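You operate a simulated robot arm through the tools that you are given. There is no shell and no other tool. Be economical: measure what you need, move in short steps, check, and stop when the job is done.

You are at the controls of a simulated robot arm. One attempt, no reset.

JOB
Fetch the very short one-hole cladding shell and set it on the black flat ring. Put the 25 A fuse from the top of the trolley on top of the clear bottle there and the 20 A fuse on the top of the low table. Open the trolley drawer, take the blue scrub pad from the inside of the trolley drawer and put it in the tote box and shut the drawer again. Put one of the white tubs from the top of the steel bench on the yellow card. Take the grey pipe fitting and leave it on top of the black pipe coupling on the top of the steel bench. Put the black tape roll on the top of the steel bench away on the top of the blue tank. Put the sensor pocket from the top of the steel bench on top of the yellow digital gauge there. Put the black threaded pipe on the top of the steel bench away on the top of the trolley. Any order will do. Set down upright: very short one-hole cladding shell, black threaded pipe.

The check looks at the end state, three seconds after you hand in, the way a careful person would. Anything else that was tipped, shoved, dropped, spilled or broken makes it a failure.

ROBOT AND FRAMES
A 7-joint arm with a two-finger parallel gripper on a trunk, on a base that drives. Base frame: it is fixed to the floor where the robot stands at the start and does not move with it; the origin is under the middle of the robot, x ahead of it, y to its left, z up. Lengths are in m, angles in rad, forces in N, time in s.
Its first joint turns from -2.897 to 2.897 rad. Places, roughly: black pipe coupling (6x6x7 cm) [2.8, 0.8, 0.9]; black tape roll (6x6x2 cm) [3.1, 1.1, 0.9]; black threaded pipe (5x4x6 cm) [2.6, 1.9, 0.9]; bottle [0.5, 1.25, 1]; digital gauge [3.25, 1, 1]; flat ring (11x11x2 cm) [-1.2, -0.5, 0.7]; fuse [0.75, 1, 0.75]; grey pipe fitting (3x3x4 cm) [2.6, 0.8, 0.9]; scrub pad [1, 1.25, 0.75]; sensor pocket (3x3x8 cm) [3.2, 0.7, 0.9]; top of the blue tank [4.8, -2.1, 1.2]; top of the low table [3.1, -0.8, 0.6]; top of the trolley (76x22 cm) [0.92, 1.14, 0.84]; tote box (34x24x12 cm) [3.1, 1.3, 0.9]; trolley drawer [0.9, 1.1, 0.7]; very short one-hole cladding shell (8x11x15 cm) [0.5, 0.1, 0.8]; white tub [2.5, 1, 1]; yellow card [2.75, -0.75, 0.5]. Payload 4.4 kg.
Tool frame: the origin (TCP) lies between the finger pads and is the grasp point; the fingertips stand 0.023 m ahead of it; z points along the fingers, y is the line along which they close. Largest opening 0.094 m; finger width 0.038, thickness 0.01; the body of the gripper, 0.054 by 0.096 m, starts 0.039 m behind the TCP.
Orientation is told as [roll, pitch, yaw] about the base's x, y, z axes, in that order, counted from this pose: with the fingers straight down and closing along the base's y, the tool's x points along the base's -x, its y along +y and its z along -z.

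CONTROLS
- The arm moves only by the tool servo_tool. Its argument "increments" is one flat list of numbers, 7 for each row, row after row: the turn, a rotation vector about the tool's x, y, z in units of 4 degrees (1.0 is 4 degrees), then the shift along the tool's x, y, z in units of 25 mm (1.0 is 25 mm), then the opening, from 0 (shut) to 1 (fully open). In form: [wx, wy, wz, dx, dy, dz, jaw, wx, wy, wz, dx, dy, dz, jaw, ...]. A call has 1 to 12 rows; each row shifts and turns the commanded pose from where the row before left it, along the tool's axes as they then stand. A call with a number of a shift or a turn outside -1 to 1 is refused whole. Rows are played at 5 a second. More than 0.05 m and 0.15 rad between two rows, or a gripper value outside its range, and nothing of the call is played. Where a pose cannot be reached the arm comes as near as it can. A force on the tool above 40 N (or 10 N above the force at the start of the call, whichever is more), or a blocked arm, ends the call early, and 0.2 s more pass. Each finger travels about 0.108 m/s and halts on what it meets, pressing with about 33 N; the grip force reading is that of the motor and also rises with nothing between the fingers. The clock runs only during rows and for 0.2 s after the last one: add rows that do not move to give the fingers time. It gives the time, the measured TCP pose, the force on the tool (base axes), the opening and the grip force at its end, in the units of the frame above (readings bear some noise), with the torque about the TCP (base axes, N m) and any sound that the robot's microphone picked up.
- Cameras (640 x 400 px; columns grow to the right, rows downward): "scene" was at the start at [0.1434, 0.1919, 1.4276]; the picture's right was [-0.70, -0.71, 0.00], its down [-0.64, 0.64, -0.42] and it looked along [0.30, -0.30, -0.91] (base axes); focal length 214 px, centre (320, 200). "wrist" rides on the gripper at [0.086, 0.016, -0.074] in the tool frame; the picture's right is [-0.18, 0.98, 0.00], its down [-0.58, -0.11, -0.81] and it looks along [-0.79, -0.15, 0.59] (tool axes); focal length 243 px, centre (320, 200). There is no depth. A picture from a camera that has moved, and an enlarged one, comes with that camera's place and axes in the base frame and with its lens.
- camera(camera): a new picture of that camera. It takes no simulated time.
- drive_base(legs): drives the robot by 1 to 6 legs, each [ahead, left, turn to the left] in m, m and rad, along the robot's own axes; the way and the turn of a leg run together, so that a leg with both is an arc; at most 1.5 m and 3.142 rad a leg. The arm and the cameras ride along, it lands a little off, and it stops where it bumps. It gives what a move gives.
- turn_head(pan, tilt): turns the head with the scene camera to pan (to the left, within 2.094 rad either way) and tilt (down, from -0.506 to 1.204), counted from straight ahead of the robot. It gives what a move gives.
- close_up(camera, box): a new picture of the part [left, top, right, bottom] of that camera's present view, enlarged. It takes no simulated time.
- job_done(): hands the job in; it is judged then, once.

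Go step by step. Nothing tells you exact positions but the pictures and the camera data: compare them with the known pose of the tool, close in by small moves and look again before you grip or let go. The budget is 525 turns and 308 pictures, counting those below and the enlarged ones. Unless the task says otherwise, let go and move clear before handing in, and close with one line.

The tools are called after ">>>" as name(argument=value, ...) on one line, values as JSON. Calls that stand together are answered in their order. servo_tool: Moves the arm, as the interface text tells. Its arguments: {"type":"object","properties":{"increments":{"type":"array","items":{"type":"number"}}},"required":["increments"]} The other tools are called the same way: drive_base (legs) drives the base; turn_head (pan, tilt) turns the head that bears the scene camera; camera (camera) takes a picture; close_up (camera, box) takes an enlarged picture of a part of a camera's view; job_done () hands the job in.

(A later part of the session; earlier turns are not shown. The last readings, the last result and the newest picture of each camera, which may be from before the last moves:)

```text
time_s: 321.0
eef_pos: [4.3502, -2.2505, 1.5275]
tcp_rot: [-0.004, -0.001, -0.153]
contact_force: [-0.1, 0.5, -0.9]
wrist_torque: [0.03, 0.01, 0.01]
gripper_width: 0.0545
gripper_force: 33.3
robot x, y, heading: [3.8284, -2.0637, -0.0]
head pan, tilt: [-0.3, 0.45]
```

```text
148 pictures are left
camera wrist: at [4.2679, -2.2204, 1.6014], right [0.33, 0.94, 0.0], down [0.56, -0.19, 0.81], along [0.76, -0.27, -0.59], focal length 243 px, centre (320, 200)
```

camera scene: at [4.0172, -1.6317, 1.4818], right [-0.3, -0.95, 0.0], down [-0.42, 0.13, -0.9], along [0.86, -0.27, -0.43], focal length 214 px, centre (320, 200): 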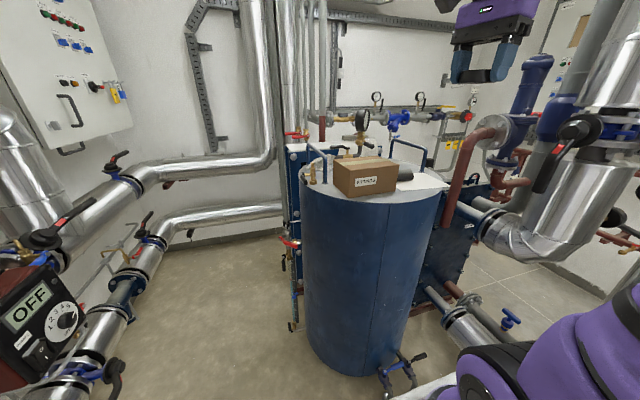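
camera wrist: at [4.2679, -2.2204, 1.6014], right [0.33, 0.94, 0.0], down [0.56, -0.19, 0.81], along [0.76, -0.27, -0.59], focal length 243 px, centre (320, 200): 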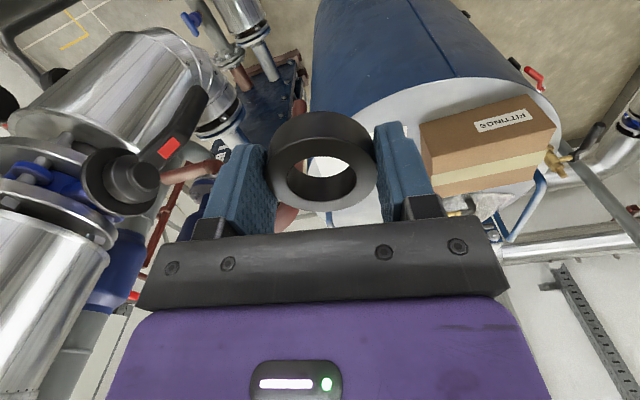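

>>> servo_tool(increments=[0, 0, 0, -0.11, 0.93, 0, 0, 0, 0, 0, -0.11, 0.93, 0, 0, 0, 0, 0, -0.11, 0.93, 0, 0, 0, 0, 0, -0.11, 0.93, 0, 0, 0, 0, 0, -0.11, 0.93, 0, 0, 0, 0, 0, -0.11, 0.93, 0, 0, 0, 0, 0, -0.11, 0.93, 0, 0, 0, 0, 0, -0.11, 0.93, 0, 0])

>>> camera(camera="wrist")

>>> camera(camera="scene")

```text
time_s: 322.8
eef_pos: [4.402, -2.0695, 1.5271]
tcp_rot: [-0.004, -0.002, -0.154]
contact_force: [-0.2, -1.5, 0.0]
wrist_torque: [0.03, -0.02, 0.04]
gripper_width: 0.0542
gripper_force: 32.3
robot x, y, heading: [3.8291, -2.0625, -0.001]
head pan, tilt: [-0.3, 0.45]
```

```text
147 pictures are left
camera wrist: at [4.3196, -2.0404, 1.6014], right [0.33, 0.94, 0.0], down [0.56, -0.19, 0.81], along [0.76, -0.27, -0.59], focal length 243 px, centre (320, 200)
```

wrist: 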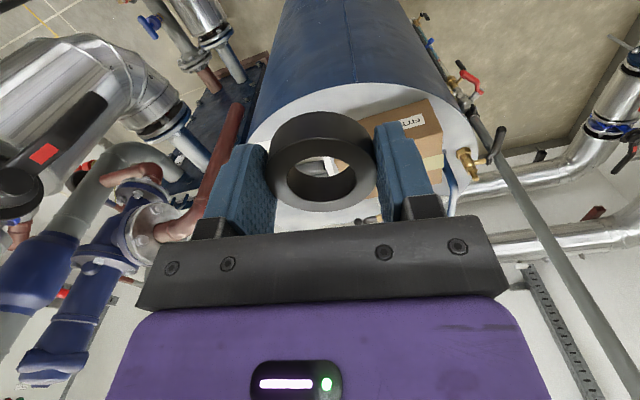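

```text
146 pictures are left
camera scene: at [4.0159, -1.8557, 1.4818], right [-0.3, -0.95, 0.0], down [-0.42, 0.13, -0.9], along [0.86, -0.27, -0.44], focal length 214 px, centre (320, 200)
```

scene: 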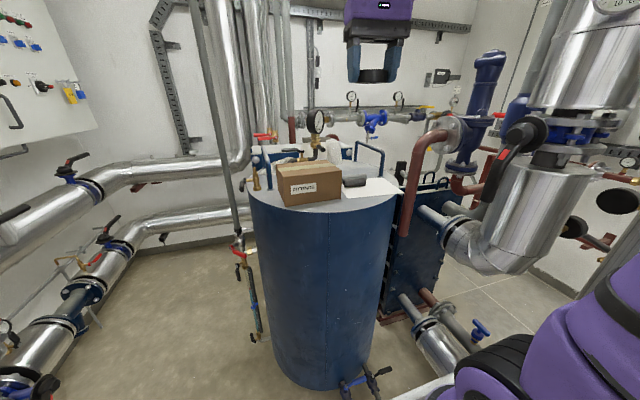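

>>> close_up(camera="wrist", box=[240, 60, 480, 210])

>>> close_up(camera="scene", box=[235, 140, 425, 240])

```text
2.67 times, centred on (360, 135) of wrist
camera zoom: at [4.3196, -2.0404, 1.6014], right [0.33, 0.94, 0.0], down [0.56, -0.19, 0.81], along [0.76, -0.27, -0.59], focal length 647 px, centre (213, 373)
```

zoom: 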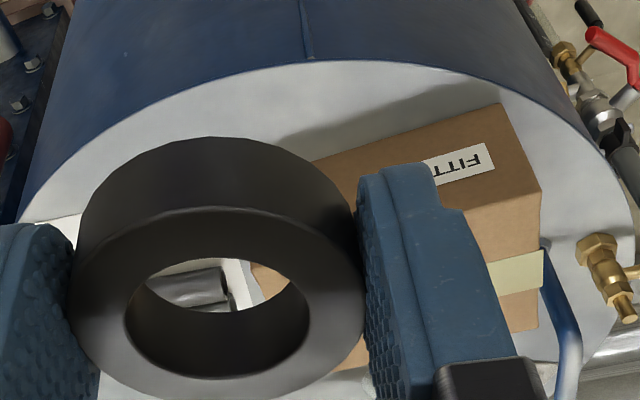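

```text
3.37 times, centred on (330, 190) of scene
camera zoom: at [4.0159, -1.8557, 1.4818], right [-0.3, -0.95, 0.0], down [-0.42, 0.13, -0.9], along [0.86, -0.27, -0.44], focal length 722 px, centre (286, 234)
```

zoom: 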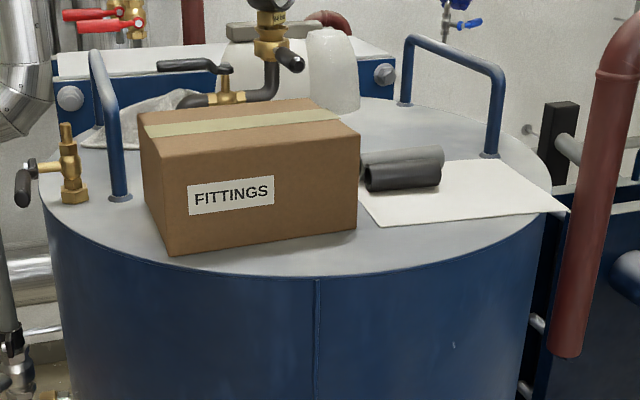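

Tank top is z≈1.158, front rim at x≈4.55, carton front at x≈4.64. I aim the tape at (4.588, -2.15).

>>> servo_tool(increments=[0, 0, 0, -0.784, -0.204, 0.9, 0, 0, 0, 0, -0.784, -0.204, 0.9, 0, 0, 0, 0, -0.784, -0.204, 0.9, 0, 0, 0, 0, -0.784, -0.204, 0.9, 0, 0, 0, 0, -0.784, -0.204, 0.9, 0, 0, 0, 0, -0.784, -0.204, 0.9, 0, 0, 0, 0, -0.784, -0.204, 0.9, 0, 0, 0, 0, -0.784, -0.204, 0.9, 0, 0, 0, 0, -0.784, -0.204, 0.9, 0, 0, 0, 0, -0.784, -0.204, 0.9, 0])

>>> close_up(camera="scene", box=[235, 120, 425, 240])

>>> camera(camera="wrist")

```text
time_s: 325.0
eef_pos: [4.5884, -2.1499, 1.3012]
tcp_rot: [-0.004, -0.001, -0.155]
contact_force: [-0.2, 0.0, 0.5]
wrist_torque: [-0.03, -0.03, 0.0]
gripper_width: 0.0543
gripper_force: 33.3
robot x, y, heading: [3.8265, -2.0603, -0.0]
head pan, tilt: [-0.3, 0.45]
```

```text
3.33 times, centred on (330, 180) of scene
camera zoom: at [4.0155, -1.8554, 1.4818], right [-0.3, -0.95, 0.0], down [-0.42, 0.13, -0.9], along [0.86, -0.27, -0.43], focal length 715 px, centre (287, 267)
```

zoom: 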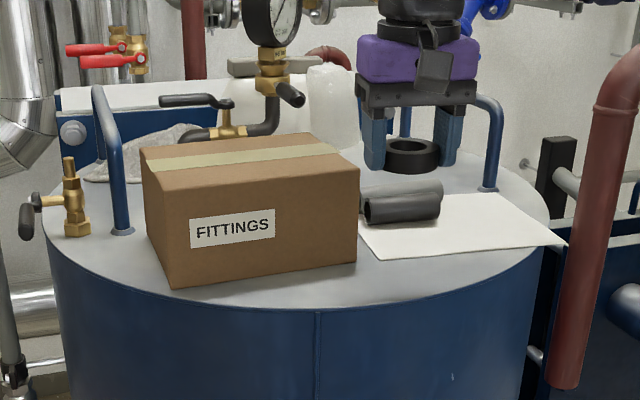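

```text
142 pictures are left
camera wrist: at [4.5045, -2.1205, 1.3758], right [0.33, 0.94, 0.0], down [0.56, -0.19, 0.81], along [0.76, -0.27, -0.59], focal length 243 px, centre (320, 200)
```

wrist: 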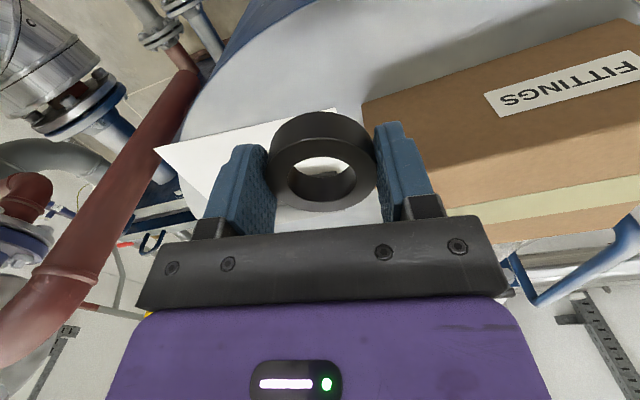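

>>> servo_tool(increments=[0, 0, 0, 0, 0, 1, 0, 0, 0, 0, 0, 0, 1, 0, 0, 0, 0, 0, 0, 1, 0, 0, 0, 0, 0, 0, 0.6, 0, 0, 0, 0, 0, 0, 0, 0])

>>> close_up(camera="scene", box=[235, 120, 425, 240])

>>> camera(camera="wrist")

```text
time_s: 326.2
eef_pos: [4.588, -2.1517, 1.2118]
tcp_rot: [-0.007, -0.003, -0.151]
contact_force: [-0.3, -0.6, -0.8]
wrist_torque: [0.01, -0.01, 0.0]
gripper_width: 0.0544
gripper_force: 33.2
robot x, y, heading: [3.828, -2.0633, -0.004]
head pan, tilt: [-0.3, 0.45]
```

```text
3.33 times, centred on (330, 180) of scene
camera zoom: at [4.016, -1.8555, 1.4818], right [-0.3, -0.95, 0.0], down [-0.42, 0.13, -0.9], along [0.86, -0.27, -0.44], focal length 715 px, centre (287, 267)
```

zoom: 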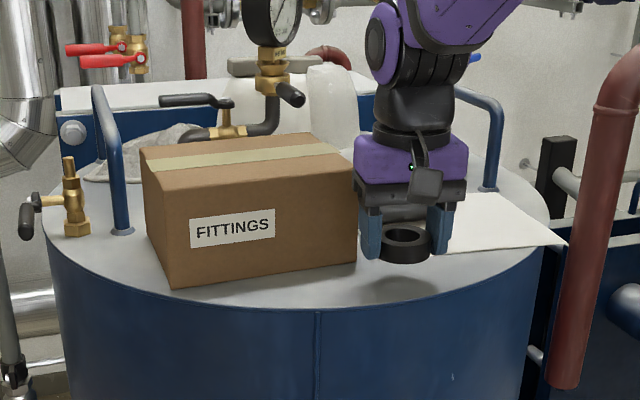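

```text
140 pictures are left
camera wrist: at [4.5047, -2.1215, 1.2866], right [0.33, 0.94, 0.0], down [0.56, -0.19, 0.81], along [0.76, -0.27, -0.59], focal length 243 px, centre (320, 200)
```

wrist: 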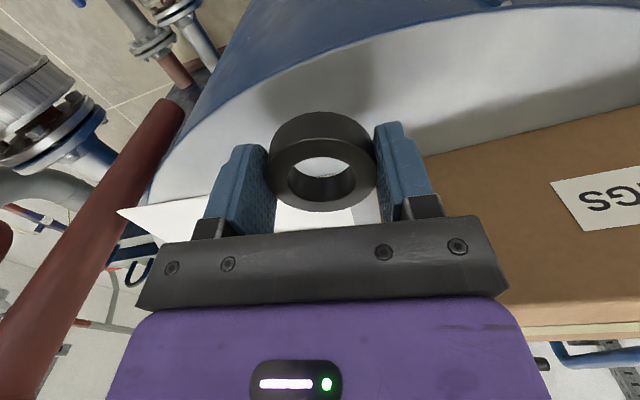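

>>> servo_tool(increments=[0, 0, 0, 0, 0, 0.3, 0, 0, 0, 0, 0, 0, 0.2, 0, 0, 0, 0, 0, 0, 0.15, 0, 0, 0, 0, 0, 0, 0, 0])

>>> close_up(camera="scene", box=[235, 120, 425, 240])

```text
time_s: 327.2
eef_pos: [4.5877, -2.1519, 1.197]
tcp_rot: [-0.004, 0.0, -0.153]
contact_force: [0.2, 0.3, -0.8]
wrist_torque: [-0.01, 0.0, -0.02]
gripper_width: 0.0544
gripper_force: 32.8
robot x, y, heading: [3.8259, -2.0628, 0.004]
head pan, tilt: [-0.3, 0.45]
```

```text
3.33 times, centred on (330, 180) of scene
camera zoom: at [4.0161, -1.8555, 1.4818], right [-0.3, -0.95, 0.0], down [-0.42, 0.13, -0.9], along [0.86, -0.27, -0.44], focal length 715 px, centre (287, 267)
```

zoom: 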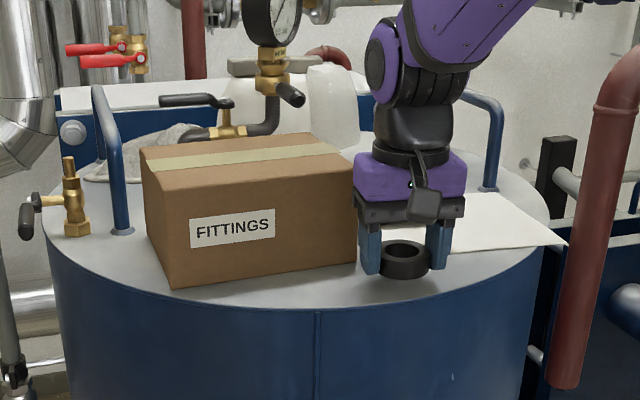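

>>> servo_tool(increments=[0, 0, 0, 0, 0, 0.2, 0, 0, 0, 0, 0, 0, 0.15, 0, 0, 0, 0, 0, 0, 0, 0])

```text
time_s: 328.0
eef_pos: [4.5883, -2.1523, 1.1872]
tcp_rot: [-0.006, -0.001, -0.154]
contact_force: [0.5, -0.2, -1.1]
wrist_torque: [0.01, 0.02, 0.01]
gripper_width: 0.0542
gripper_force: 32.9
robot x, y, heading: [3.8273, -2.0595, 0.001]
head pan, tilt: [-0.3, 0.45]
```

>>> servo_tool(increments=[0, 0, 0, 0, 0, 0.12, 0, 0, 0, 0, 0, 0, 0.12, 0, 0, 0, 0, 0, 0, 0, 0])

>>> close_up(camera="scene", box=[315, 160, 395, 220])

```text
time_s: 328.8
eef_pos: [4.5888, -2.1522, 1.1816]
tcp_rot: [-0.006, 0.0, -0.153]
contact_force: [0.3, -0.6, -0.6]
wrist_torque: [0.0, -0.02, 0.0]
gripper_width: 0.0545
gripper_force: 33.7
robot x, y, heading: [3.8244, -2.0647, 0.002]
head pan, tilt: [-0.3, 0.45]
```

```text
6.67 times, centred on (355, 190) of scene
camera zoom: at [4.0161, -1.8555, 1.4818], right [-0.3, -0.95, 0.0], down [-0.42, 0.13, -0.9], along [0.86, -0.27, -0.44], focal length 1430 px, centre (87, 267)
```

zoom: 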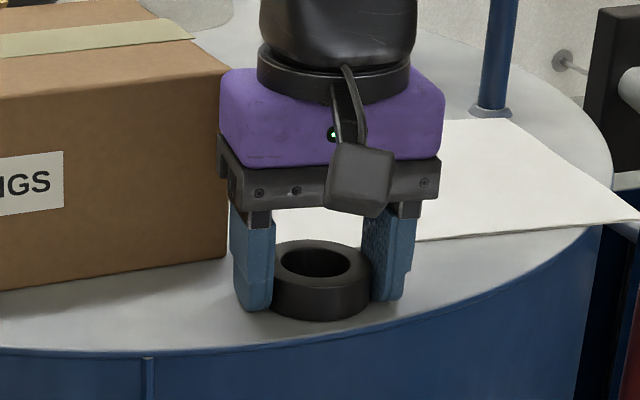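

>>> servo_tool(increments=[0, 0, 0, 0, 0, 0.12, 0, 0, 0, 0, 0, 0, 0.1, 0, 0, 0, 0, 0, 0, 0, 0])

```text
time_s: 329.4
eef_pos: [4.5881, -2.1523, 1.1808]
tcp_rot: [-0.003, -0.009, -0.153]
contact_force: [-7.1, 0.2, 12.5]
wrist_torque: [0.47, 0.38, 0.26]
gripper_width: 0.0542
gripper_force: 33.1
robot x, y, heading: [3.8273, -2.061, -0.002]
head pan, tilt: [-0.3, 0.45]
stopped in row 2: the force on the tool passed its limit at 45 N (the readings are from after the stop); the commanded pose is now the measured one
```

Contact with the tank top. Opening, then rising.

>>> servo_tool(increments=[0, 0, 0, 0, 0, -0.02, 0.6, 0, 0, 0, 0, 0, 0, 0.7, 0, 0, 0, 0, 0, 0, 0.75, 0, 0, 0, 0, 0, 0, 0.75])

>>> servo_tool(increments=[0, 0, 0, 0, 0, -0.5, 0.75, 0, 0, 0, 0, 0, -1, 0.75, 0, 0, 0, 0, 0, -1, 0.75, 0, 0, 0, 0, 0, -1, 0.75, 0, 0, 0, 0, 0, -1, 0.75, 0, 0, 0, 0, 0, -1, 0.75, 0, 0, 0, 0, 0, -1, 0.75, 0, 0, 0, 0.5, 0, -1, 0.75, 0, 0, 0, 1, 0, -1, 0.75, 0, 0, 0, 1, 0, -1, 0.75])

>>> close_up(camera="scene", box=[235, 120, 425, 240])

```text
time_s: 330.4
eef_pos: [4.5884, -2.1527, 1.1798]
tcp_rot: [-0.005, -0.01, -0.156]
contact_force: [-1.2, -12.6, 16.2]
wrist_torque: [0.34, 0.24, 0.21]
gripper_width: 0.0654
gripper_force: 0.2
robot x, y, heading: [3.8266, -2.0624, -0.007]
head pan, tilt: [-0.3, 0.45]
```

```text
time_s: 332.6
eef_pos: [4.5286, -2.1408, 1.418]
tcp_rot: [-0.004, -0.005, -0.153]
contact_force: [0.7, 0.2, 0.2]
wrist_torque: [0.0, 0.01, 0.01]
gripper_width: 0.071
gripper_force: 0.1
robot x, y, heading: [3.8275, -2.0671, -0.003]
head pan, tilt: [-0.3, 0.45]
```

```text
3.33 times, centred on (330, 180) of scene
camera zoom: at [4.0167, -1.8556, 1.4817], right [-0.3, -0.95, 0.0], down [-0.42, 0.13, -0.9], along [0.86, -0.27, -0.44], focal length 715 px, centre (287, 267)
```

zoom: 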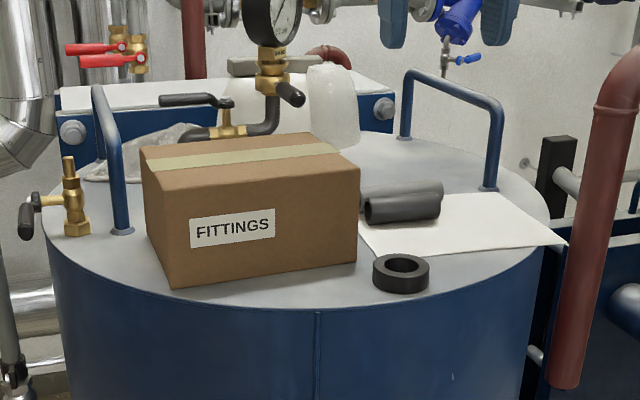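

The tape rests on the tank. I retract and drive back to the bench's south end for a tub.

>>> servo_tool(increments=[0, 0, 0, 1, 0, 0, 0.75, 0, 0, 0, 1, 0, 0, 0.75, 0, 0, 0, 1, 0, 0, 0.75, 0, 0, 0, 1, 0, 0, 0.75, 0, 0, 0, 1, 0, 0, 0.75, 0, 0, 0, 1, 0, 0, 0.75])

>>> drive_base(legs=[[-1.45, 0.3, 0], [-0.2, 0.4, 0], [0, 1.4, 0]])

>>> turn_head(pan=0.0, tilt=0.7)

>>> camera(camera="scene")

```text
time_s: 334.0
eef_pos: [4.3791, -2.1192, 1.4153]
tcp_rot: [-0.004, -0.008, -0.155]
contact_force: [-0.7, 0.6, -0.7]
wrist_torque: [0.0, 0.02, -0.02]
gripper_width: 0.0704
gripper_force: 0.1
robot x, y, heading: [3.8262, -2.063, -0.002]
head pan, tilt: [-0.3, 0.45]
```

```text
time_s: 350.2
eef_pos: [2.695, -0.0302, 1.416]
tcp_rot: [-0.003, -0.006, -0.138]
contact_force: [-0.1, 0.1, -0.1]
wrist_torque: [0.01, 0.02, 0.03]
gripper_width: 0.0705
gripper_force: 0.0
robot x, y, heading: [2.1423, 0.0189, 0.014]
head pan, tilt: [-0.3, 0.45]
```

```text
time_s: 351.1
eef_pos: [2.6943, -0.0306, 1.4163]
tcp_rot: [-0.003, -0.006, -0.136]
contact_force: [0.4, 0.1, -0.6]
wrist_torque: [0.01, -0.07, -0.01]
gripper_width: 0.0707
gripper_force: 0.1
robot x, y, heading: [2.1408, 0.0191, 0.01]
head pan, tilt: [0.0, 0.7]
```

```text
136 pictures are left
camera scene: at [2.3244, 0.2536, 1.4596], right [0.01, -1.0, 0.0], down [-0.64, -0.01, -0.77], along [0.77, 0.01, -0.64], focal length 214 px, centre (320, 200)
```

scene: 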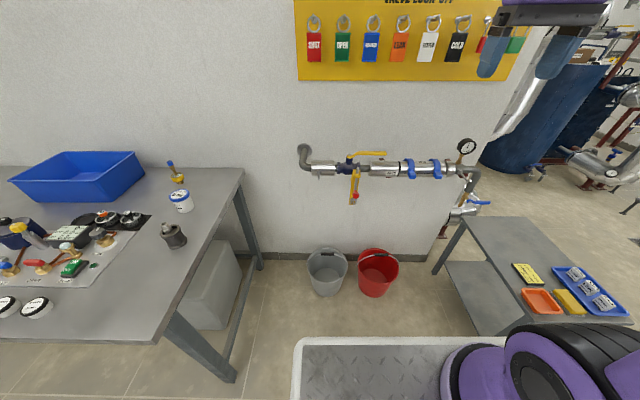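

>>> drive_base(legs=[[0, 0, 1.545], [0.08, -0.36, 0]])

>>> turn_head(pan=-0.1, tilt=0.75)

>>> camera(camera="scene")

>>> close_up(camera="scene", box=[310, 130, 410, 200])

```text
time_s: 357.2
eef_pos: [2.5546, 0.6498, 1.4157]
tcp_rot: [-0.004, -0.006, 1.423]
contact_force: [0.3, -0.8, -0.6]
wrist_torque: [0.0, -0.01, 0.01]
gripper_width: 0.0707
gripper_force: 0.0
robot x, y, heading: [2.5032, 0.0965, 1.582]
head pan, tilt: [0.0, 0.7]
```

```text
time_s: 357.9
eef_pos: [2.554, 0.6499, 1.416]
tcp_rot: [-0.003, -0.006, 1.424]
contact_force: [-0.4, 0.5, 0.4]
wrist_torque: [0.0, 0.02, 0.03]
gripper_width: 0.0705
gripper_force: 0.1
robot x, y, heading: [2.502, 0.0957, 1.576]
head pan, tilt: [-0.099, 0.75]
```

```text
135 pictures are left
camera scene: at [2.2752, 0.2787, 1.4553], right [1.0, -0.09, 0.0], down [-0.06, -0.68, -0.73], along [0.07, 0.73, -0.68], focal length 214 px, centre (320, 200)
```

scene: 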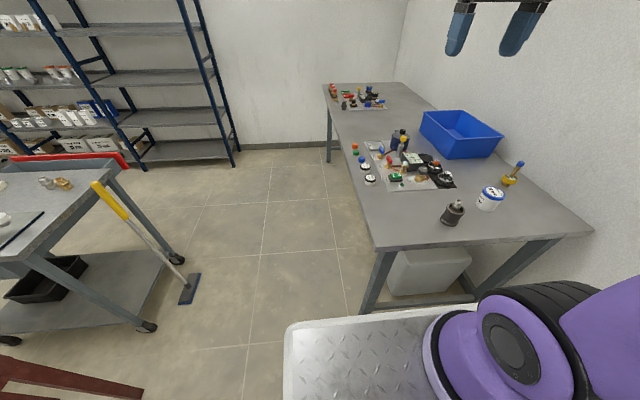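

```text
5.71 times, centred on (360, 165) of scene
camera zoom: at [2.2752, 0.2787, 1.4553], right [1.0, -0.09, 0.0], down [-0.06, -0.68, -0.73], along [0.07, 0.73, -0.68], focal length 1226 px, centre (91, 400)
```

zoom: 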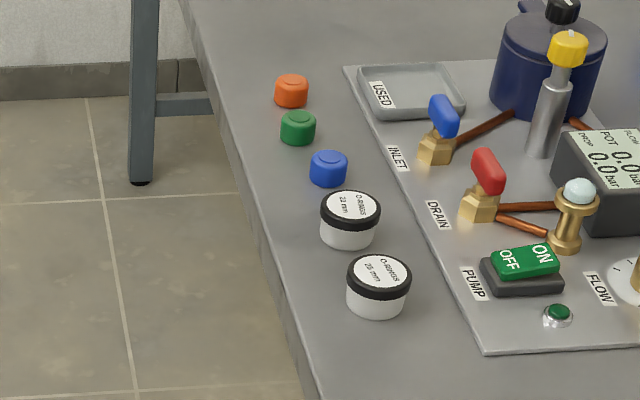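

I'll take the nearer O-ring tub (25 mm) at ≈(2.56, 0.99). Moving over it.

>>> servo_tool(increments=[0, 0, 0, -0.99, 0.126, 0.88, 1, 0, 0, 0, -0.99, 0.126, 0.88, 1, 0, 0, 0, -0.99, 0.126, 0.88, 1, 0, 0, 0, -0.99, 0.126, 0.88, 1, 0, 0, 0, -0.99, 0.126, 0.88, 1, 0, 0, 0, -0.99, 0.126, 0.88, 1, 0, 0, 0, -0.99, 0.126, 0.88, 1, 0, 0, 0, -0.99, 0.126, 0.88, 1, 0, 0, 0, -0.99, 0.126, 0.88, 1, 0, 0, 0, -0.99, 0.126, 0.88, 1, 0, 0, 0, -0.99, 0.126, 0.88, 1])

>>> camera(camera="wrist")

```text
time_s: 360.3
eef_pos: [2.5613, 0.9255, 1.1738]
tcp_rot: [-0.003, -0.007, 1.426]
contact_force: [0.4, -0.6, 0.5]
wrist_torque: [0.05, -0.02, 0.0]
gripper_width: 0.0943
gripper_force: 0.1
robot x, y, heading: [2.5037, 0.0969, 1.575]
head pan, tilt: [-0.099, 0.75]
```

```text
133 pictures are left
camera wrist: at [2.5329, 0.842, 1.2462], right [-0.95, 0.33, 0.0], down [0.19, 0.55, 0.81], along [0.27, 0.77, -0.58], focal length 243 px, centre (320, 200)
```

wrist: 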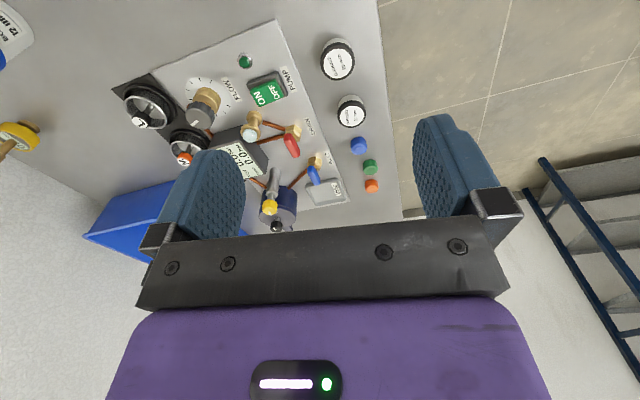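

>>> servo_tool(increments=[0, 0, 0, -0.95, 0.14, 0.5, 1, 0, 0, 0, -0.95, 0.14, 0.5, 1, 0, 0, 0, -0.93, 0.13, 0.5, 1, 0, 0, 0, 0, 0, 1, 1, 0, 0, 0, 0, 0, 1, 1, 0, 0, 0, 0, 0, 1, 1, 0, 0, 0, 0, 0, 1, 1, 0, 0, 0, 0, 0, 1, 1, 0, 0, 0, 0, 0, 1, 1, 0, 0, 0, 0, 0, 1, 1])

>>> camera(camera="wrist")

>>> close_up(camera="scene", box=[310, 110, 430, 200])

```text
time_s: 362.5
eef_pos: [2.5627, 0.9996, 0.9648]
tcp_rot: [-0.003, -0.008, 1.426]
contact_force: [0.1, -0.8, -0.2]
wrist_torque: [0.03, -0.01, -0.01]
gripper_width: 0.0939
gripper_force: 0.1
robot x, y, heading: [2.5068, 0.0947, 1.578]
head pan, tilt: [-0.099, 0.75]
```

```text
132 pictures are left
camera wrist: at [2.5343, 0.9162, 1.038], right [-0.95, 0.33, 0.0], down [0.19, 0.55, 0.81], along [0.27, 0.77, -0.58], focal length 243 px, centre (320, 200)
```

wrist: 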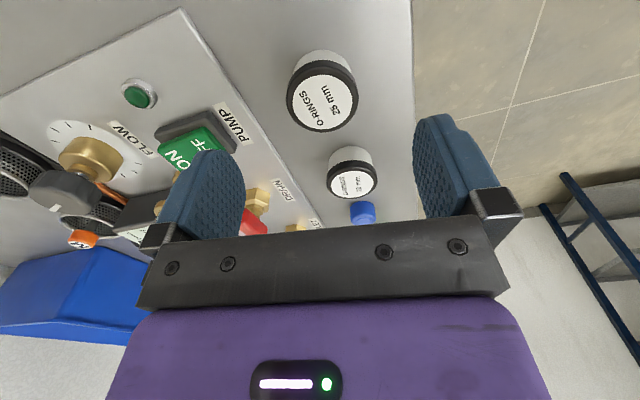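

```text
4.44 times, centred on (370, 155) of scene
camera zoom: at [2.2752, 0.2784, 1.4554], right [1.0, -0.09, 0.0], down [-0.06, -0.68, -0.73], along [0.07, 0.73, -0.68], focal length 953 px, centre (98, 400)
```

zoom: 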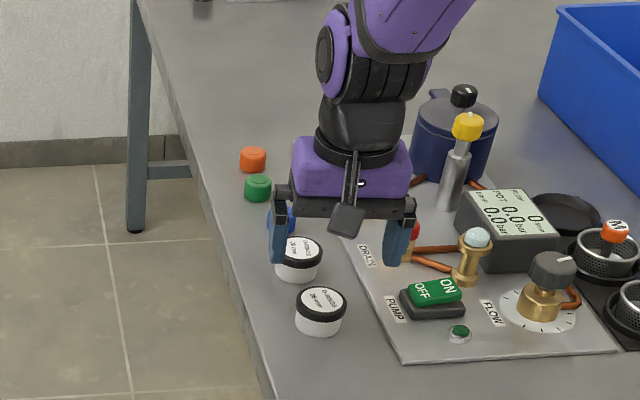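

>>> servo_tool(increments=[0, 0, 0, 0, 0.06, 1, 0.85, 0, 0, 0, 0, 0, 1, 0.85, 0, 0, 0, 0, 0, 1, 0.85, 0, 0, 0, 0, 0, 0.2, 0.85, 0, 0, 0, 0, 0, 0, 0.3, 0, 0, 0, 0, 0, 0, 0.3, 0, 0, 0, 0, 0, 0, 0.3])

>>> camera(camera="wrist")

```text
time_s: 364.1
eef_pos: [2.5622, 0.9998, 0.8837]
tcp_rot: [-0.004, -0.007, 1.425]
contact_force: [-0.1, -0.1, 1.1]
wrist_torque: [0.02, 0.03, 0.04]
gripper_width: 0.0472
gripper_force: 32.7
robot x, y, heading: [2.5023, 0.0971, 1.58]
head pan, tilt: [-0.099, 0.75]
```

```text
130 pictures are left
camera wrist: at [2.5327, 0.9164, 0.9573], right [-0.95, 0.33, 0.0], down [0.19, 0.55, 0.81], along [0.27, 0.77, -0.59], focal length 243 px, centre (320, 200)
```

wrist: 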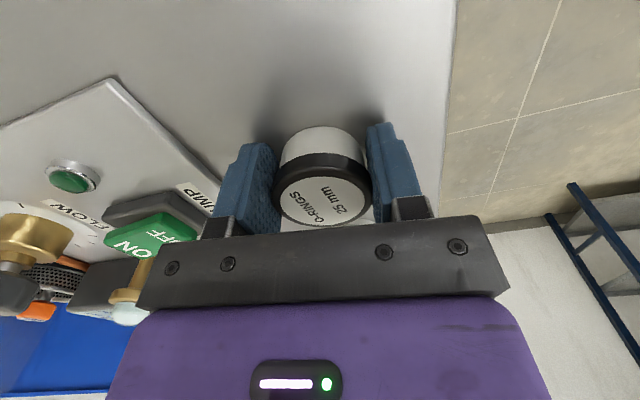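

>>> servo_tool(increments=[0, 0, 0, 0, 0, 0, 0, 0, 0, 0, 0, 0, -0.5, 0, 0, 0, 0, 0, 0, -1, 0, 0, 0, 0, 0, 0, -1, 0, 0, 0, 0, 0, 0, -1, 0, 0, 0, 0, 0, 0, -1, 0, 0, 0, 0, 0, 0, -1, 0, 0, 0, 0, 0.5, 0, -1, 0, 0, 0, 0, 1, 0, -1, 0, 0, 0, 0, 1, 0, -1, 0, 0, 0, 0, 1, 0, -1, 0, 0, 0, 0, 1, 0, -1, 0])

>>> servo_tool(increments=[0, 0, 0, 1, 0, -1, 0, 0, 0, 0, 1, 0, -1, 0, 0, 0, 0, 1, 0, -1, 0, 0, 0, 0, 1, 0, -1, 0, 0, 0, 0, 1, 0, 0, 0, 0, 0, 0, 1, 0, 0, 0, 0, 0, 0, 1, 0, 0, 0])

>>> camera(camera="scene")

```text
time_s: 366.7
eef_pos: [2.5432, 0.8878, 1.1445]
tcp_rot: [-0.004, -0.009, 1.424]
contact_force: [-0.2, 0.2, -1.9]
wrist_torque: [-0.03, 0.01, -0.01]
gripper_width: 0.0472
gripper_force: 33.2
robot x, y, heading: [2.5026, 0.1005, 1.578]
head pan, tilt: [-0.099, 0.75]
```

```text
time_s: 368.3
eef_pos: [2.5189, 0.7127, 1.2444]
tcp_rot: [-0.003, -0.007, 1.425]
contact_force: [-0.3, 0.7, -0.9]
wrist_torque: [-0.04, 0.02, 0.02]
gripper_width: 0.0472
gripper_force: 33.5
robot x, y, heading: [2.5075, 0.0978, 1.577]
head pan, tilt: [-0.099, 0.75]
```

```text
129 pictures are left
camera scene: at [2.2752, 0.2791, 1.4553], right [1.0, -0.09, 0.0], down [-0.06, -0.68, -0.73], along [0.07, 0.73, -0.68], focal length 214 px, centre (320, 200)
```

scene: 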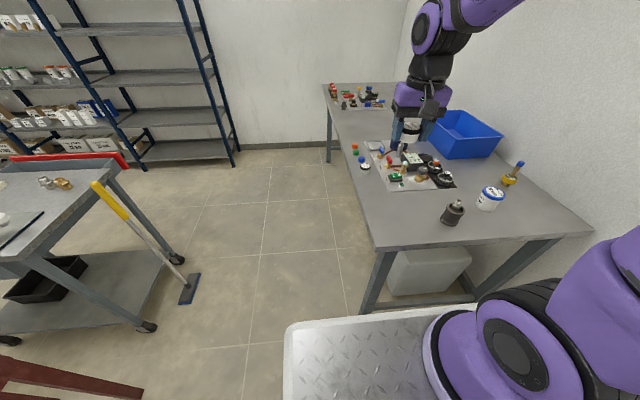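

Tub held. I drive to the low table's west side.

>>> drive_base(legs=[[-0.08, 0.38, 0], [0, 0, -1.577], [0, -0.72, 0]])

>>> turn_head(pan=0.0, tilt=0.8)

>>> camera(camera="scene")

```text
time_s: 378.1
eef_pos: [2.731, -0.7245, 1.2431]
tcp_rot: [-0.004, -0.006, -0.158]
contact_force: [0.6, 0.4, -0.7]
wrist_torque: [0.02, 0.03, 0.0]
gripper_width: 0.0469
gripper_force: 33.3
robot x, y, heading: [2.1178, -0.7041, -0.001]
head pan, tilt: [-0.099, 0.75]
```

```text
time_s: 378.8
eef_pos: [2.7298, -0.7244, 1.2449]
tcp_rot: [-0.004, -0.006, -0.158]
contact_force: [-0.8, -0.5, -0.3]
wrist_torque: [0.02, 0.01, 0.02]
gripper_width: 0.0471
gripper_force: 32.9
robot x, y, heading: [2.1195, -0.7072, -0.002]
head pan, tilt: [0.0, 0.799]
```

```text
128 pictures are left
camera scene: at [2.2981, -0.4696, 1.4513], right [0.0, -1.0, 0.0], down [-0.72, 0.0, -0.7], along [0.7, 0.0, -0.72], focal length 214 px, centre (320, 200)
```

scene: 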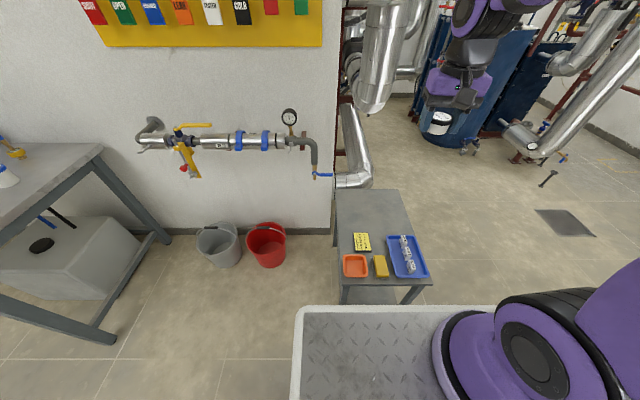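

>>> close_up(camera="scene", box=[320, 180, 440, 295])

>>> camera(camera="wrist")

```text
3.48 times, centred on (380, 238) of scene
camera zoom: at [2.2981, -0.4696, 1.4513], right [0.0, -1.0, 0.0], down [-0.72, 0.0, -0.7], along [0.7, 0.0, -0.72], focal length 746 px, centre (111, 70)
```

zoom: 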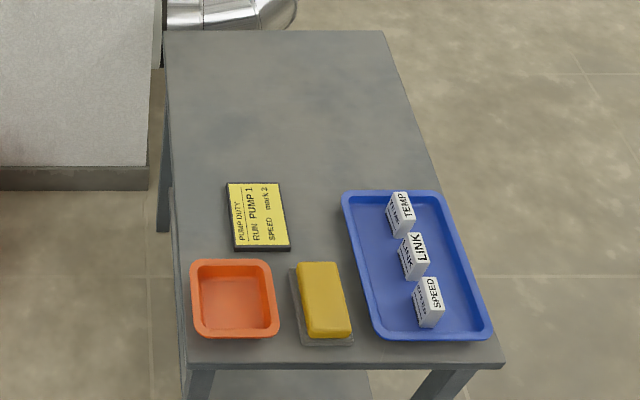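

```text
126 pictures are left
camera wrist: at [2.6473, -0.6943, 1.3177], right [0.34, 0.94, 0.0], down [0.55, -0.19, 0.81], along [0.76, -0.27, -0.59], focal length 243 px, centre (320, 200)
```

wrist: 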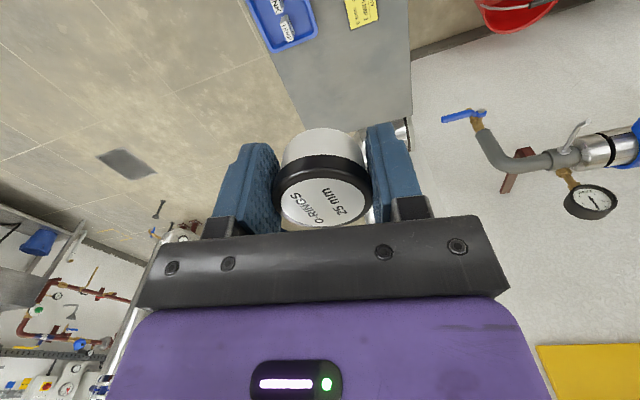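

Card spans x 2.81–2.92, y −0.71…−0.63, top z≈0.585. I move the tub above it.

>>> servo_tool(increments=[0, 0, 0, -0.41, 0.25, 1, 0, 0, 0, 0, -0.41, 0.25, 1, 0, 0, 0, 0, -0.41, 0.25, 1, 0, 0, 0, 0, -0.41, 0.25, 1, 0, 0, 0, 0, -0.41, 0.25, 1, 0, 0, 0, 0, -0.41, 0.25, 1, 0, 0, 0, 0, -0.41, 0.25, 1, 0, 0, 0, 0, -0.41, 0.25, 1, 0, 0, 0, 0, -0.41, 0.25, 1, 0, 0, 0, 0, -0.41, 0.25, 1, 0, 0, 0, 0, -0.41, 0.25, 1, 0, 0, 0, 0, -0.41, 0.25, 1, 0])

>>> servo_tool(increments=[0, 0, 0, 0, 0, 1, 0, 0, 0, 0, 0, 0, 1, 0, 0, 0, 0, 0, 0, 1, 0, 0, 0, 0, 0, 0, 1, 0, 0, 0, 0, 0, 0, 1, 0, 0, 0, 0, 0, 0, 1, 0, 0, 0, 0, 0, 0, 1, 0, 0, 0, 0, 0, 0, 1, 0])

>>> close_up(camera="scene", box=[320, 180, 440, 295])

>>> camera(camera="wrist")

```text
time_s: 381.4
eef_pos: [2.8655, -0.6722, 0.9448]
tcp_rot: [-0.004, -0.009, -0.156]
contact_force: [-0.9, 0.1, -1.0]
wrist_torque: [-0.01, 0.03, -0.01]
gripper_width: 0.0469
gripper_force: 33.1
robot x, y, heading: [2.1185, -0.7057, -0.006]
head pan, tilt: [0.0, 0.799]
```

```text
time_s: 383.2
eef_pos: [2.866, -0.6726, 0.7451]
tcp_rot: [-0.005, -0.007, -0.156]
contact_force: [-0.7, -1.2, 0.5]
wrist_torque: [-0.02, 0.0, -0.02]
gripper_width: 0.047
gripper_force: 32.9
robot x, y, heading: [2.1176, -0.7029, -0.002]
head pan, tilt: [0.0, 0.799]
```

```text
3.48 times, centred on (380, 238) of scene
camera zoom: at [2.2979, -0.4695, 1.4514], right [0.0, -1.0, 0.0], down [-0.72, 0.0, -0.7], along [0.7, 0.0, -0.72], focal length 746 px, centre (111, 70)
```

zoom: 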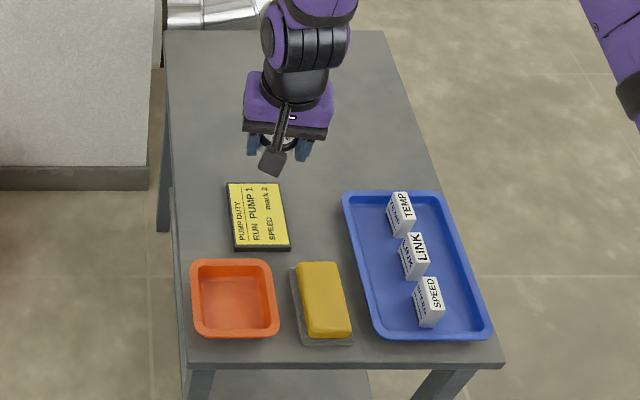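

```text
124 pictures are left
camera wrist: at [2.7827, -0.6428, 0.8181], right [0.34, 0.94, 0.0], down [0.55, -0.19, 0.81], along [0.76, -0.27, -0.58], focal length 243 px, centre (320, 200)
```

wrist: 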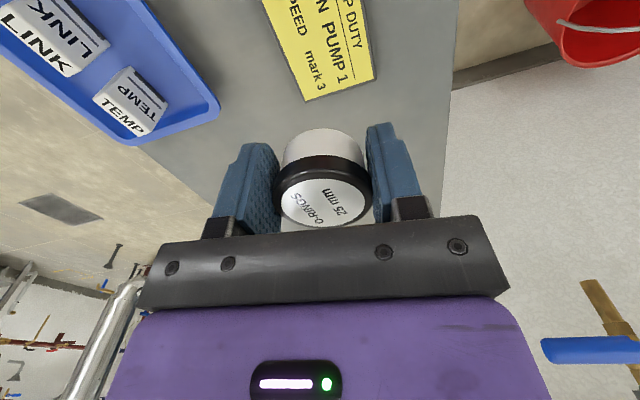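

>>> servo_tool(increments=[0, 0, 0, 0, 0, 1, 0, 0, 0, 0, 0, 0, 1, 0, 0, 0, 0, 0, 0, 1, 0, 0, 0, 0, 0, 0, 1, 0, 0, 0, 0, 0, 0, 0, 0])

>>> close_up(camera="scene", box=[330, 200, 410, 265])

>>> camera(camera="wrist")

```text
time_s: 384.4
eef_pos: [2.8682, -0.6739, 0.6439]
tcp_rot: [-0.002, -0.007, -0.157]
contact_force: [-0.6, 0.5, 0.5]
wrist_torque: [0.01, 0.02, 0.02]
gripper_width: 0.0469
gripper_force: 32.7
robot x, y, heading: [2.1137, -0.7029, -0.009]
head pan, tilt: [0.0, 0.799]
```

```text
6.15 times, centred on (370, 232) of scene
camera zoom: at [2.2981, -0.4695, 1.4513], right [0.0, -1.0, 0.0], down [-0.72, 0.0, -0.7], along [0.7, 0.0, -0.72], focal length 1320 px, centre (12, 0)
```

zoom: 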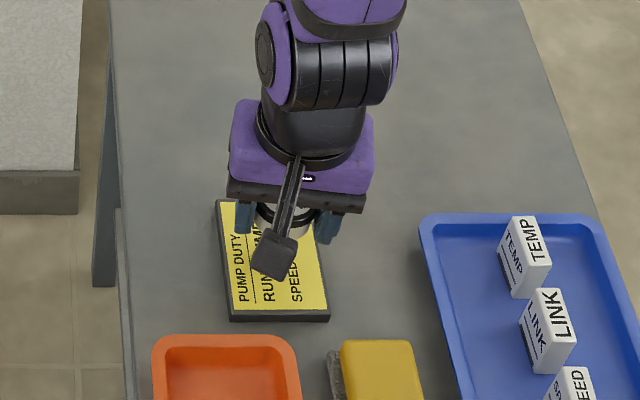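

```text
122 pictures are left
camera wrist: at [2.7845, -0.6435, 0.7178], right [0.34, 0.94, 0.0], down [0.55, -0.19, 0.81], along [0.76, -0.27, -0.59], focal length 243 px, centre (320, 200)
```

wrist: 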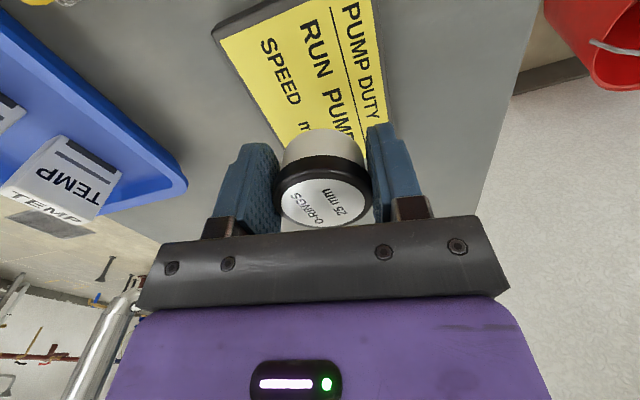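

>>> servo_tool(increments=[0, 0, 0, 0.2, 0.1, 0.3, 0, 0, 0, 0, 0, 0, 0.3, 0, 0, 0, 0, 0, 0, 0.2, 0, 0, 0, 0, 0, 0, 0, 0])

```text
time_s: 385.4
eef_pos: [2.8621, -0.6709, 0.6238]
tcp_rot: [-0.003, -0.007, -0.156]
contact_force: [0.9, 1.0, -0.8]
wrist_torque: [-0.01, -0.01, -0.01]
gripper_width: 0.0472
gripper_force: 32.7
robot x, y, heading: [2.1153, -0.702, -0.002]
head pan, tilt: [0.0, 0.799]
```

>>> servo_tool(increments=[0, 0, 0, 0, 0, 0.12, 0, 0, 0, 0, 0, 0, 0.1, 0, 0, 0, 0, 0, 0, 0, 0])

>>> close_up(camera="wrist", box=[220, 50, 420, 230])

```text
time_s: 386.2
eef_pos: [2.8611, -0.6703, 0.62]
tcp_rot: [-0.002, -0.006, -0.159]
contact_force: [0.3, -0.7, -0.5]
wrist_torque: [0.03, -0.01, 0.0]
gripper_width: 0.0472
gripper_force: 33.4
robot x, y, heading: [2.1149, -0.7035, -0.005]
head pan, tilt: [0.0, 0.799]
```

```text
2.22 times, centred on (320, 140) of wrist
camera zoom: at [2.7795, -0.6398, 0.6929], right [0.33, 0.94, 0.0], down [0.55, -0.19, 0.81], along [0.76, -0.27, -0.59], focal length 539 px, centre (320, 333)
```

zoom: 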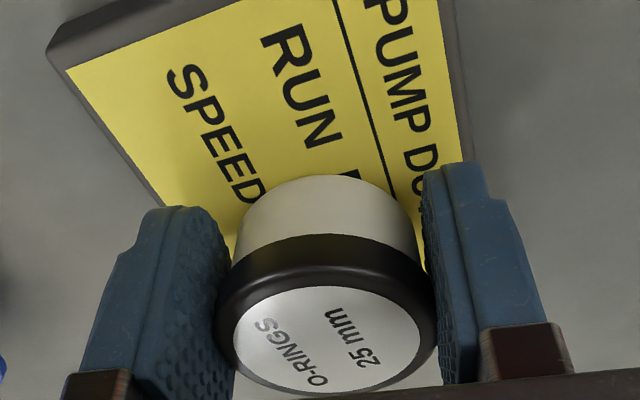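

>>> servo_tool(increments=[0, 0, 0, 0, 0, 0.1, 0, 0, 0, 0, 0, 0, 0.1, 0, 0, 0, 0, 0, 0, 0, 0])

```text
time_s: 387.0
eef_pos: [2.8629, -0.6699, 0.6138]
tcp_rot: [-0.004, -0.009, -0.157]
contact_force: [-2.1, -1.1, 22.0]
wrist_torque: [0.05, 0.08, 0.04]
gripper_width: 0.047
gripper_force: 33.1
robot x, y, heading: [2.1162, -0.708, 0.001]
head pan, tilt: [0.0, 0.799]
```

Contact. Release and rise.

>>> servo_tool(increments=[0, 0, 0, 0, 0, -0.07, 0, 0, 0, 0, 0, 0, 0, 0, 0, 0, 0, 0, 0, 0, 0.6, 0, 0, 0, 0, 0, 0, 0.7, 0, 0, 0, 0, 0, 0, 0.7])

>>> servo_tool(increments=[0, 0, 0, 0, 0, -0.5, 0.7, 0, 0, 0, 0, 0, -1, 0.7, 0, 0, 0, 0, 0, -1, 0.7, 0, 0, 0, 0, 0, -1, 0.7, 0, 0, 0, 0, 0, -1, 0.7, 0, 0, 0, 0, 0, -1, 0.7, 0, 0, 0, 0, 0, -1, 0.7, 0, 0, 0, 0, 0, -1, 0.7, 0, 0, 0, 0, 0, -1, 0.7, 0, 0, 0, 0, 0, -1, 0.7, 0, 0, 0, 0, 0, -1, 0.7, 0, 0, 0, 0, 0, -1, 0.7])

>>> close_up(camera="scene", box=[320, 180, 440, 295])

```text
time_s: 388.2
eef_pos: [2.863, -0.6705, 0.6162]
tcp_rot: [-0.005, -0.008, -0.156]
contact_force: [0.2, -0.5, -0.5]
wrist_torque: [-0.01, 0.01, 0.02]
gripper_width: 0.0659
gripper_force: 0.0
robot x, y, heading: [2.1166, -0.7047, -0.003]
head pan, tilt: [0.0, 0.799]
```

```text
time_s: 390.8
eef_pos: [2.8596, -0.6698, 0.9039]
tcp_rot: [-0.003, -0.006, -0.155]
contact_force: [0.2, 0.1, -0.5]
wrist_torque: [-0.01, 0.02, 0.02]
gripper_width: 0.066
gripper_force: 0.0
robot x, y, heading: [2.1197, -0.7024, -0.003]
head pan, tilt: [0.0, 0.799]
```

```text
3.48 times, centred on (380, 238) of scene
camera zoom: at [2.2985, -0.4695, 1.4513], right [0.0, -1.0, 0.0], down [-0.72, 0.0, -0.7], along [0.7, 0.0, -0.72], focal length 746 px, centre (111, 70)
```

zoom: 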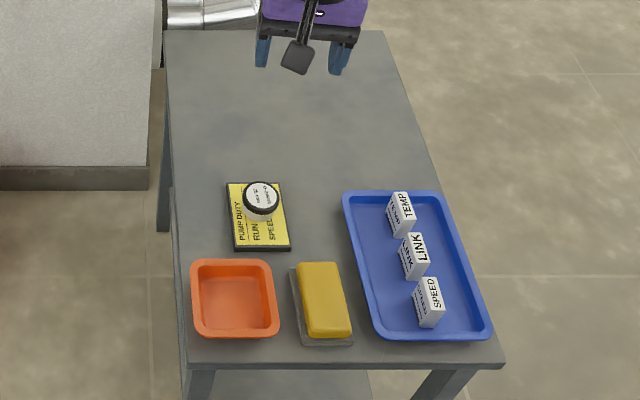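

Tub is on the card. Now to the bench's north part for the threaded pipe.

>>> servo_tool(increments=[0, 0, 0, 0, 0, -1, 0.7, 0, 0, 0, 0, 0, -1, 0.7, 0, 0, 0, 0, 0, -1, 0.7, 0, 0, 0, 0, 0, -1, 0.7, 0, 0, 0, 0.5, 0, -1, 0.7, 0, 0, 0, 1, 0, -1, 0.7, 0, 0, 0, 1, 0, -1, 0.7, 0, 0, 0, 1, 0, -1, 0.7, 0, 0, 0, 1, 0, -1, 0.7, 0, 0, 0, 1, 0, -1, 0.7, 0, 0, 0, 1, 0, -1, 0.7, 0, 0, 0, 1, 0, -1, 0.7])

>>> servo_tool(increments=[0, 0, 0, 0, 0, -1, 0.7, 0, 0, 0, 0, 0, -1, 0.7, 0, 0, 0, 0, 0, -1, 0.7, 0, 0, 0, 0, 0, -1, 0.7, 0, 0, 0, 0, 0, -1, 0.7, 0, 0, 0, 0, 0, -1, 0.7])

>>> drive_base(legs=[[-0.2, 0, 0], [0, 1.3, 0], [0, 1.2, 0]])

>>> turn_head(pan=0.0, tilt=0.75)

>>> camera(camera="scene")

```text
time_s: 393.4
eef_pos: [2.6743, -0.6373, 1.2029]
tcp_rot: [-0.005, -0.006, -0.158]
contact_force: [0.1, -0.6, -1.3]
wrist_torque: [-0.05, 0.05, 0.0]
gripper_width: 0.0659
gripper_force: 0.1
robot x, y, heading: [2.1142, -0.705, -0.005]
head pan, tilt: [0.0, 0.799]
```

```text
time_s: 394.8
eef_pos: [2.6735, -0.6362, 1.3512]
tcp_rot: [-0.002, -0.007, -0.156]
contact_force: [0.1, -0.1, 0.1]
wrist_torque: [0.0, -0.04, -0.02]
gripper_width: 0.0659
gripper_force: 0.2
robot x, y, heading: [2.1181, -0.7045, -0.007]
head pan, tilt: [0.0, 0.799]
```

```text
time_s: 408.2
eef_pos: [2.4819, 1.8749, 1.3526]
tcp_rot: [-0.003, -0.007, -0.157]
contact_force: [1.1, 0.3, 0.6]
wrist_torque: [-0.01, -0.03, 0.01]
gripper_width: 0.0658
gripper_force: 0.3
robot x, y, heading: [1.9224, 1.8051, -0.005]
head pan, tilt: [0.0, 0.799]
```

```text
time_s: 408.9
eef_pos: [2.481, 1.8758, 1.3509]
tcp_rot: [-0.003, -0.008, -0.157]
contact_force: [-0.3, -0.5, 0.2]
wrist_torque: [0.0, 0.0, 0.0]
gripper_width: 0.066
gripper_force: 0.0
robot x, y, heading: [1.9226, 1.8066, -0.007]
head pan, tilt: [0.0, 0.75]
```

```text
119 pictures are left
camera scene: at [2.1078, 2.0417, 1.4553], right [0.0, -1.0, 0.0], down [-0.68, 0.0, -0.73], along [0.73, 0.0, -0.68], focal length 214 px, centre (320, 200)
```

scene: 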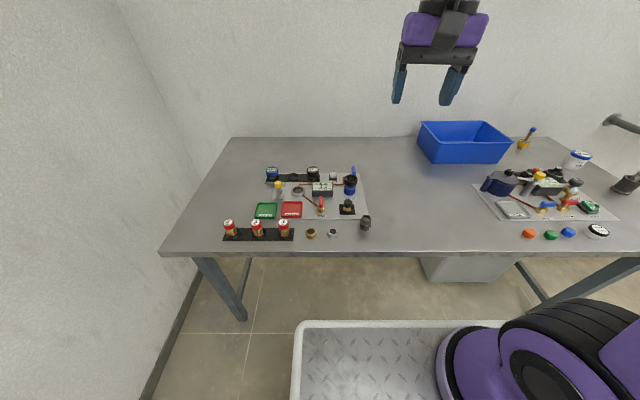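

>>> close_up(camera="scene", box=[310, 170, 400, 250])

>>> camera(camera="wrist")

```text
5.00 times, centred on (355, 210) of scene
camera zoom: at [2.1078, 2.0417, 1.4553], right [0.0, -1.0, 0.0], down [-0.68, 0.0, -0.73], along [0.73, 0.0, -0.68], focal length 1072 px, centre (145, 150)
```

zoom: 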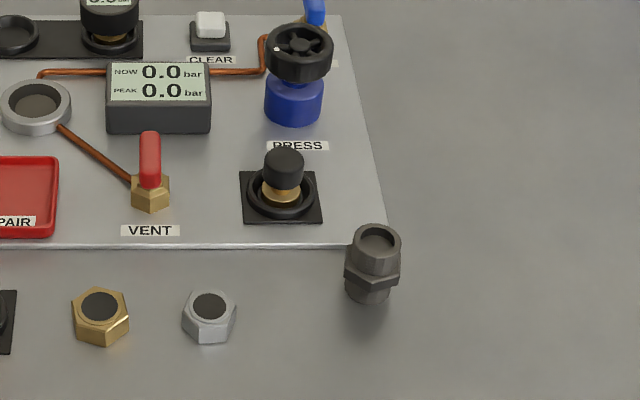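

```text
117 pictures are left
camera wrist: at [2.3978, 1.9051, 1.4249], right [0.34, 0.94, 0.0], down [0.55, -0.2, 0.81], along [0.76, -0.27, -0.59], focal length 243 px, centre (320, 200)
```

wrist: 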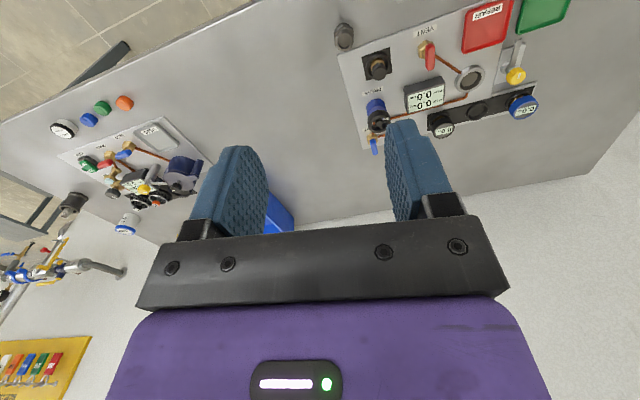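

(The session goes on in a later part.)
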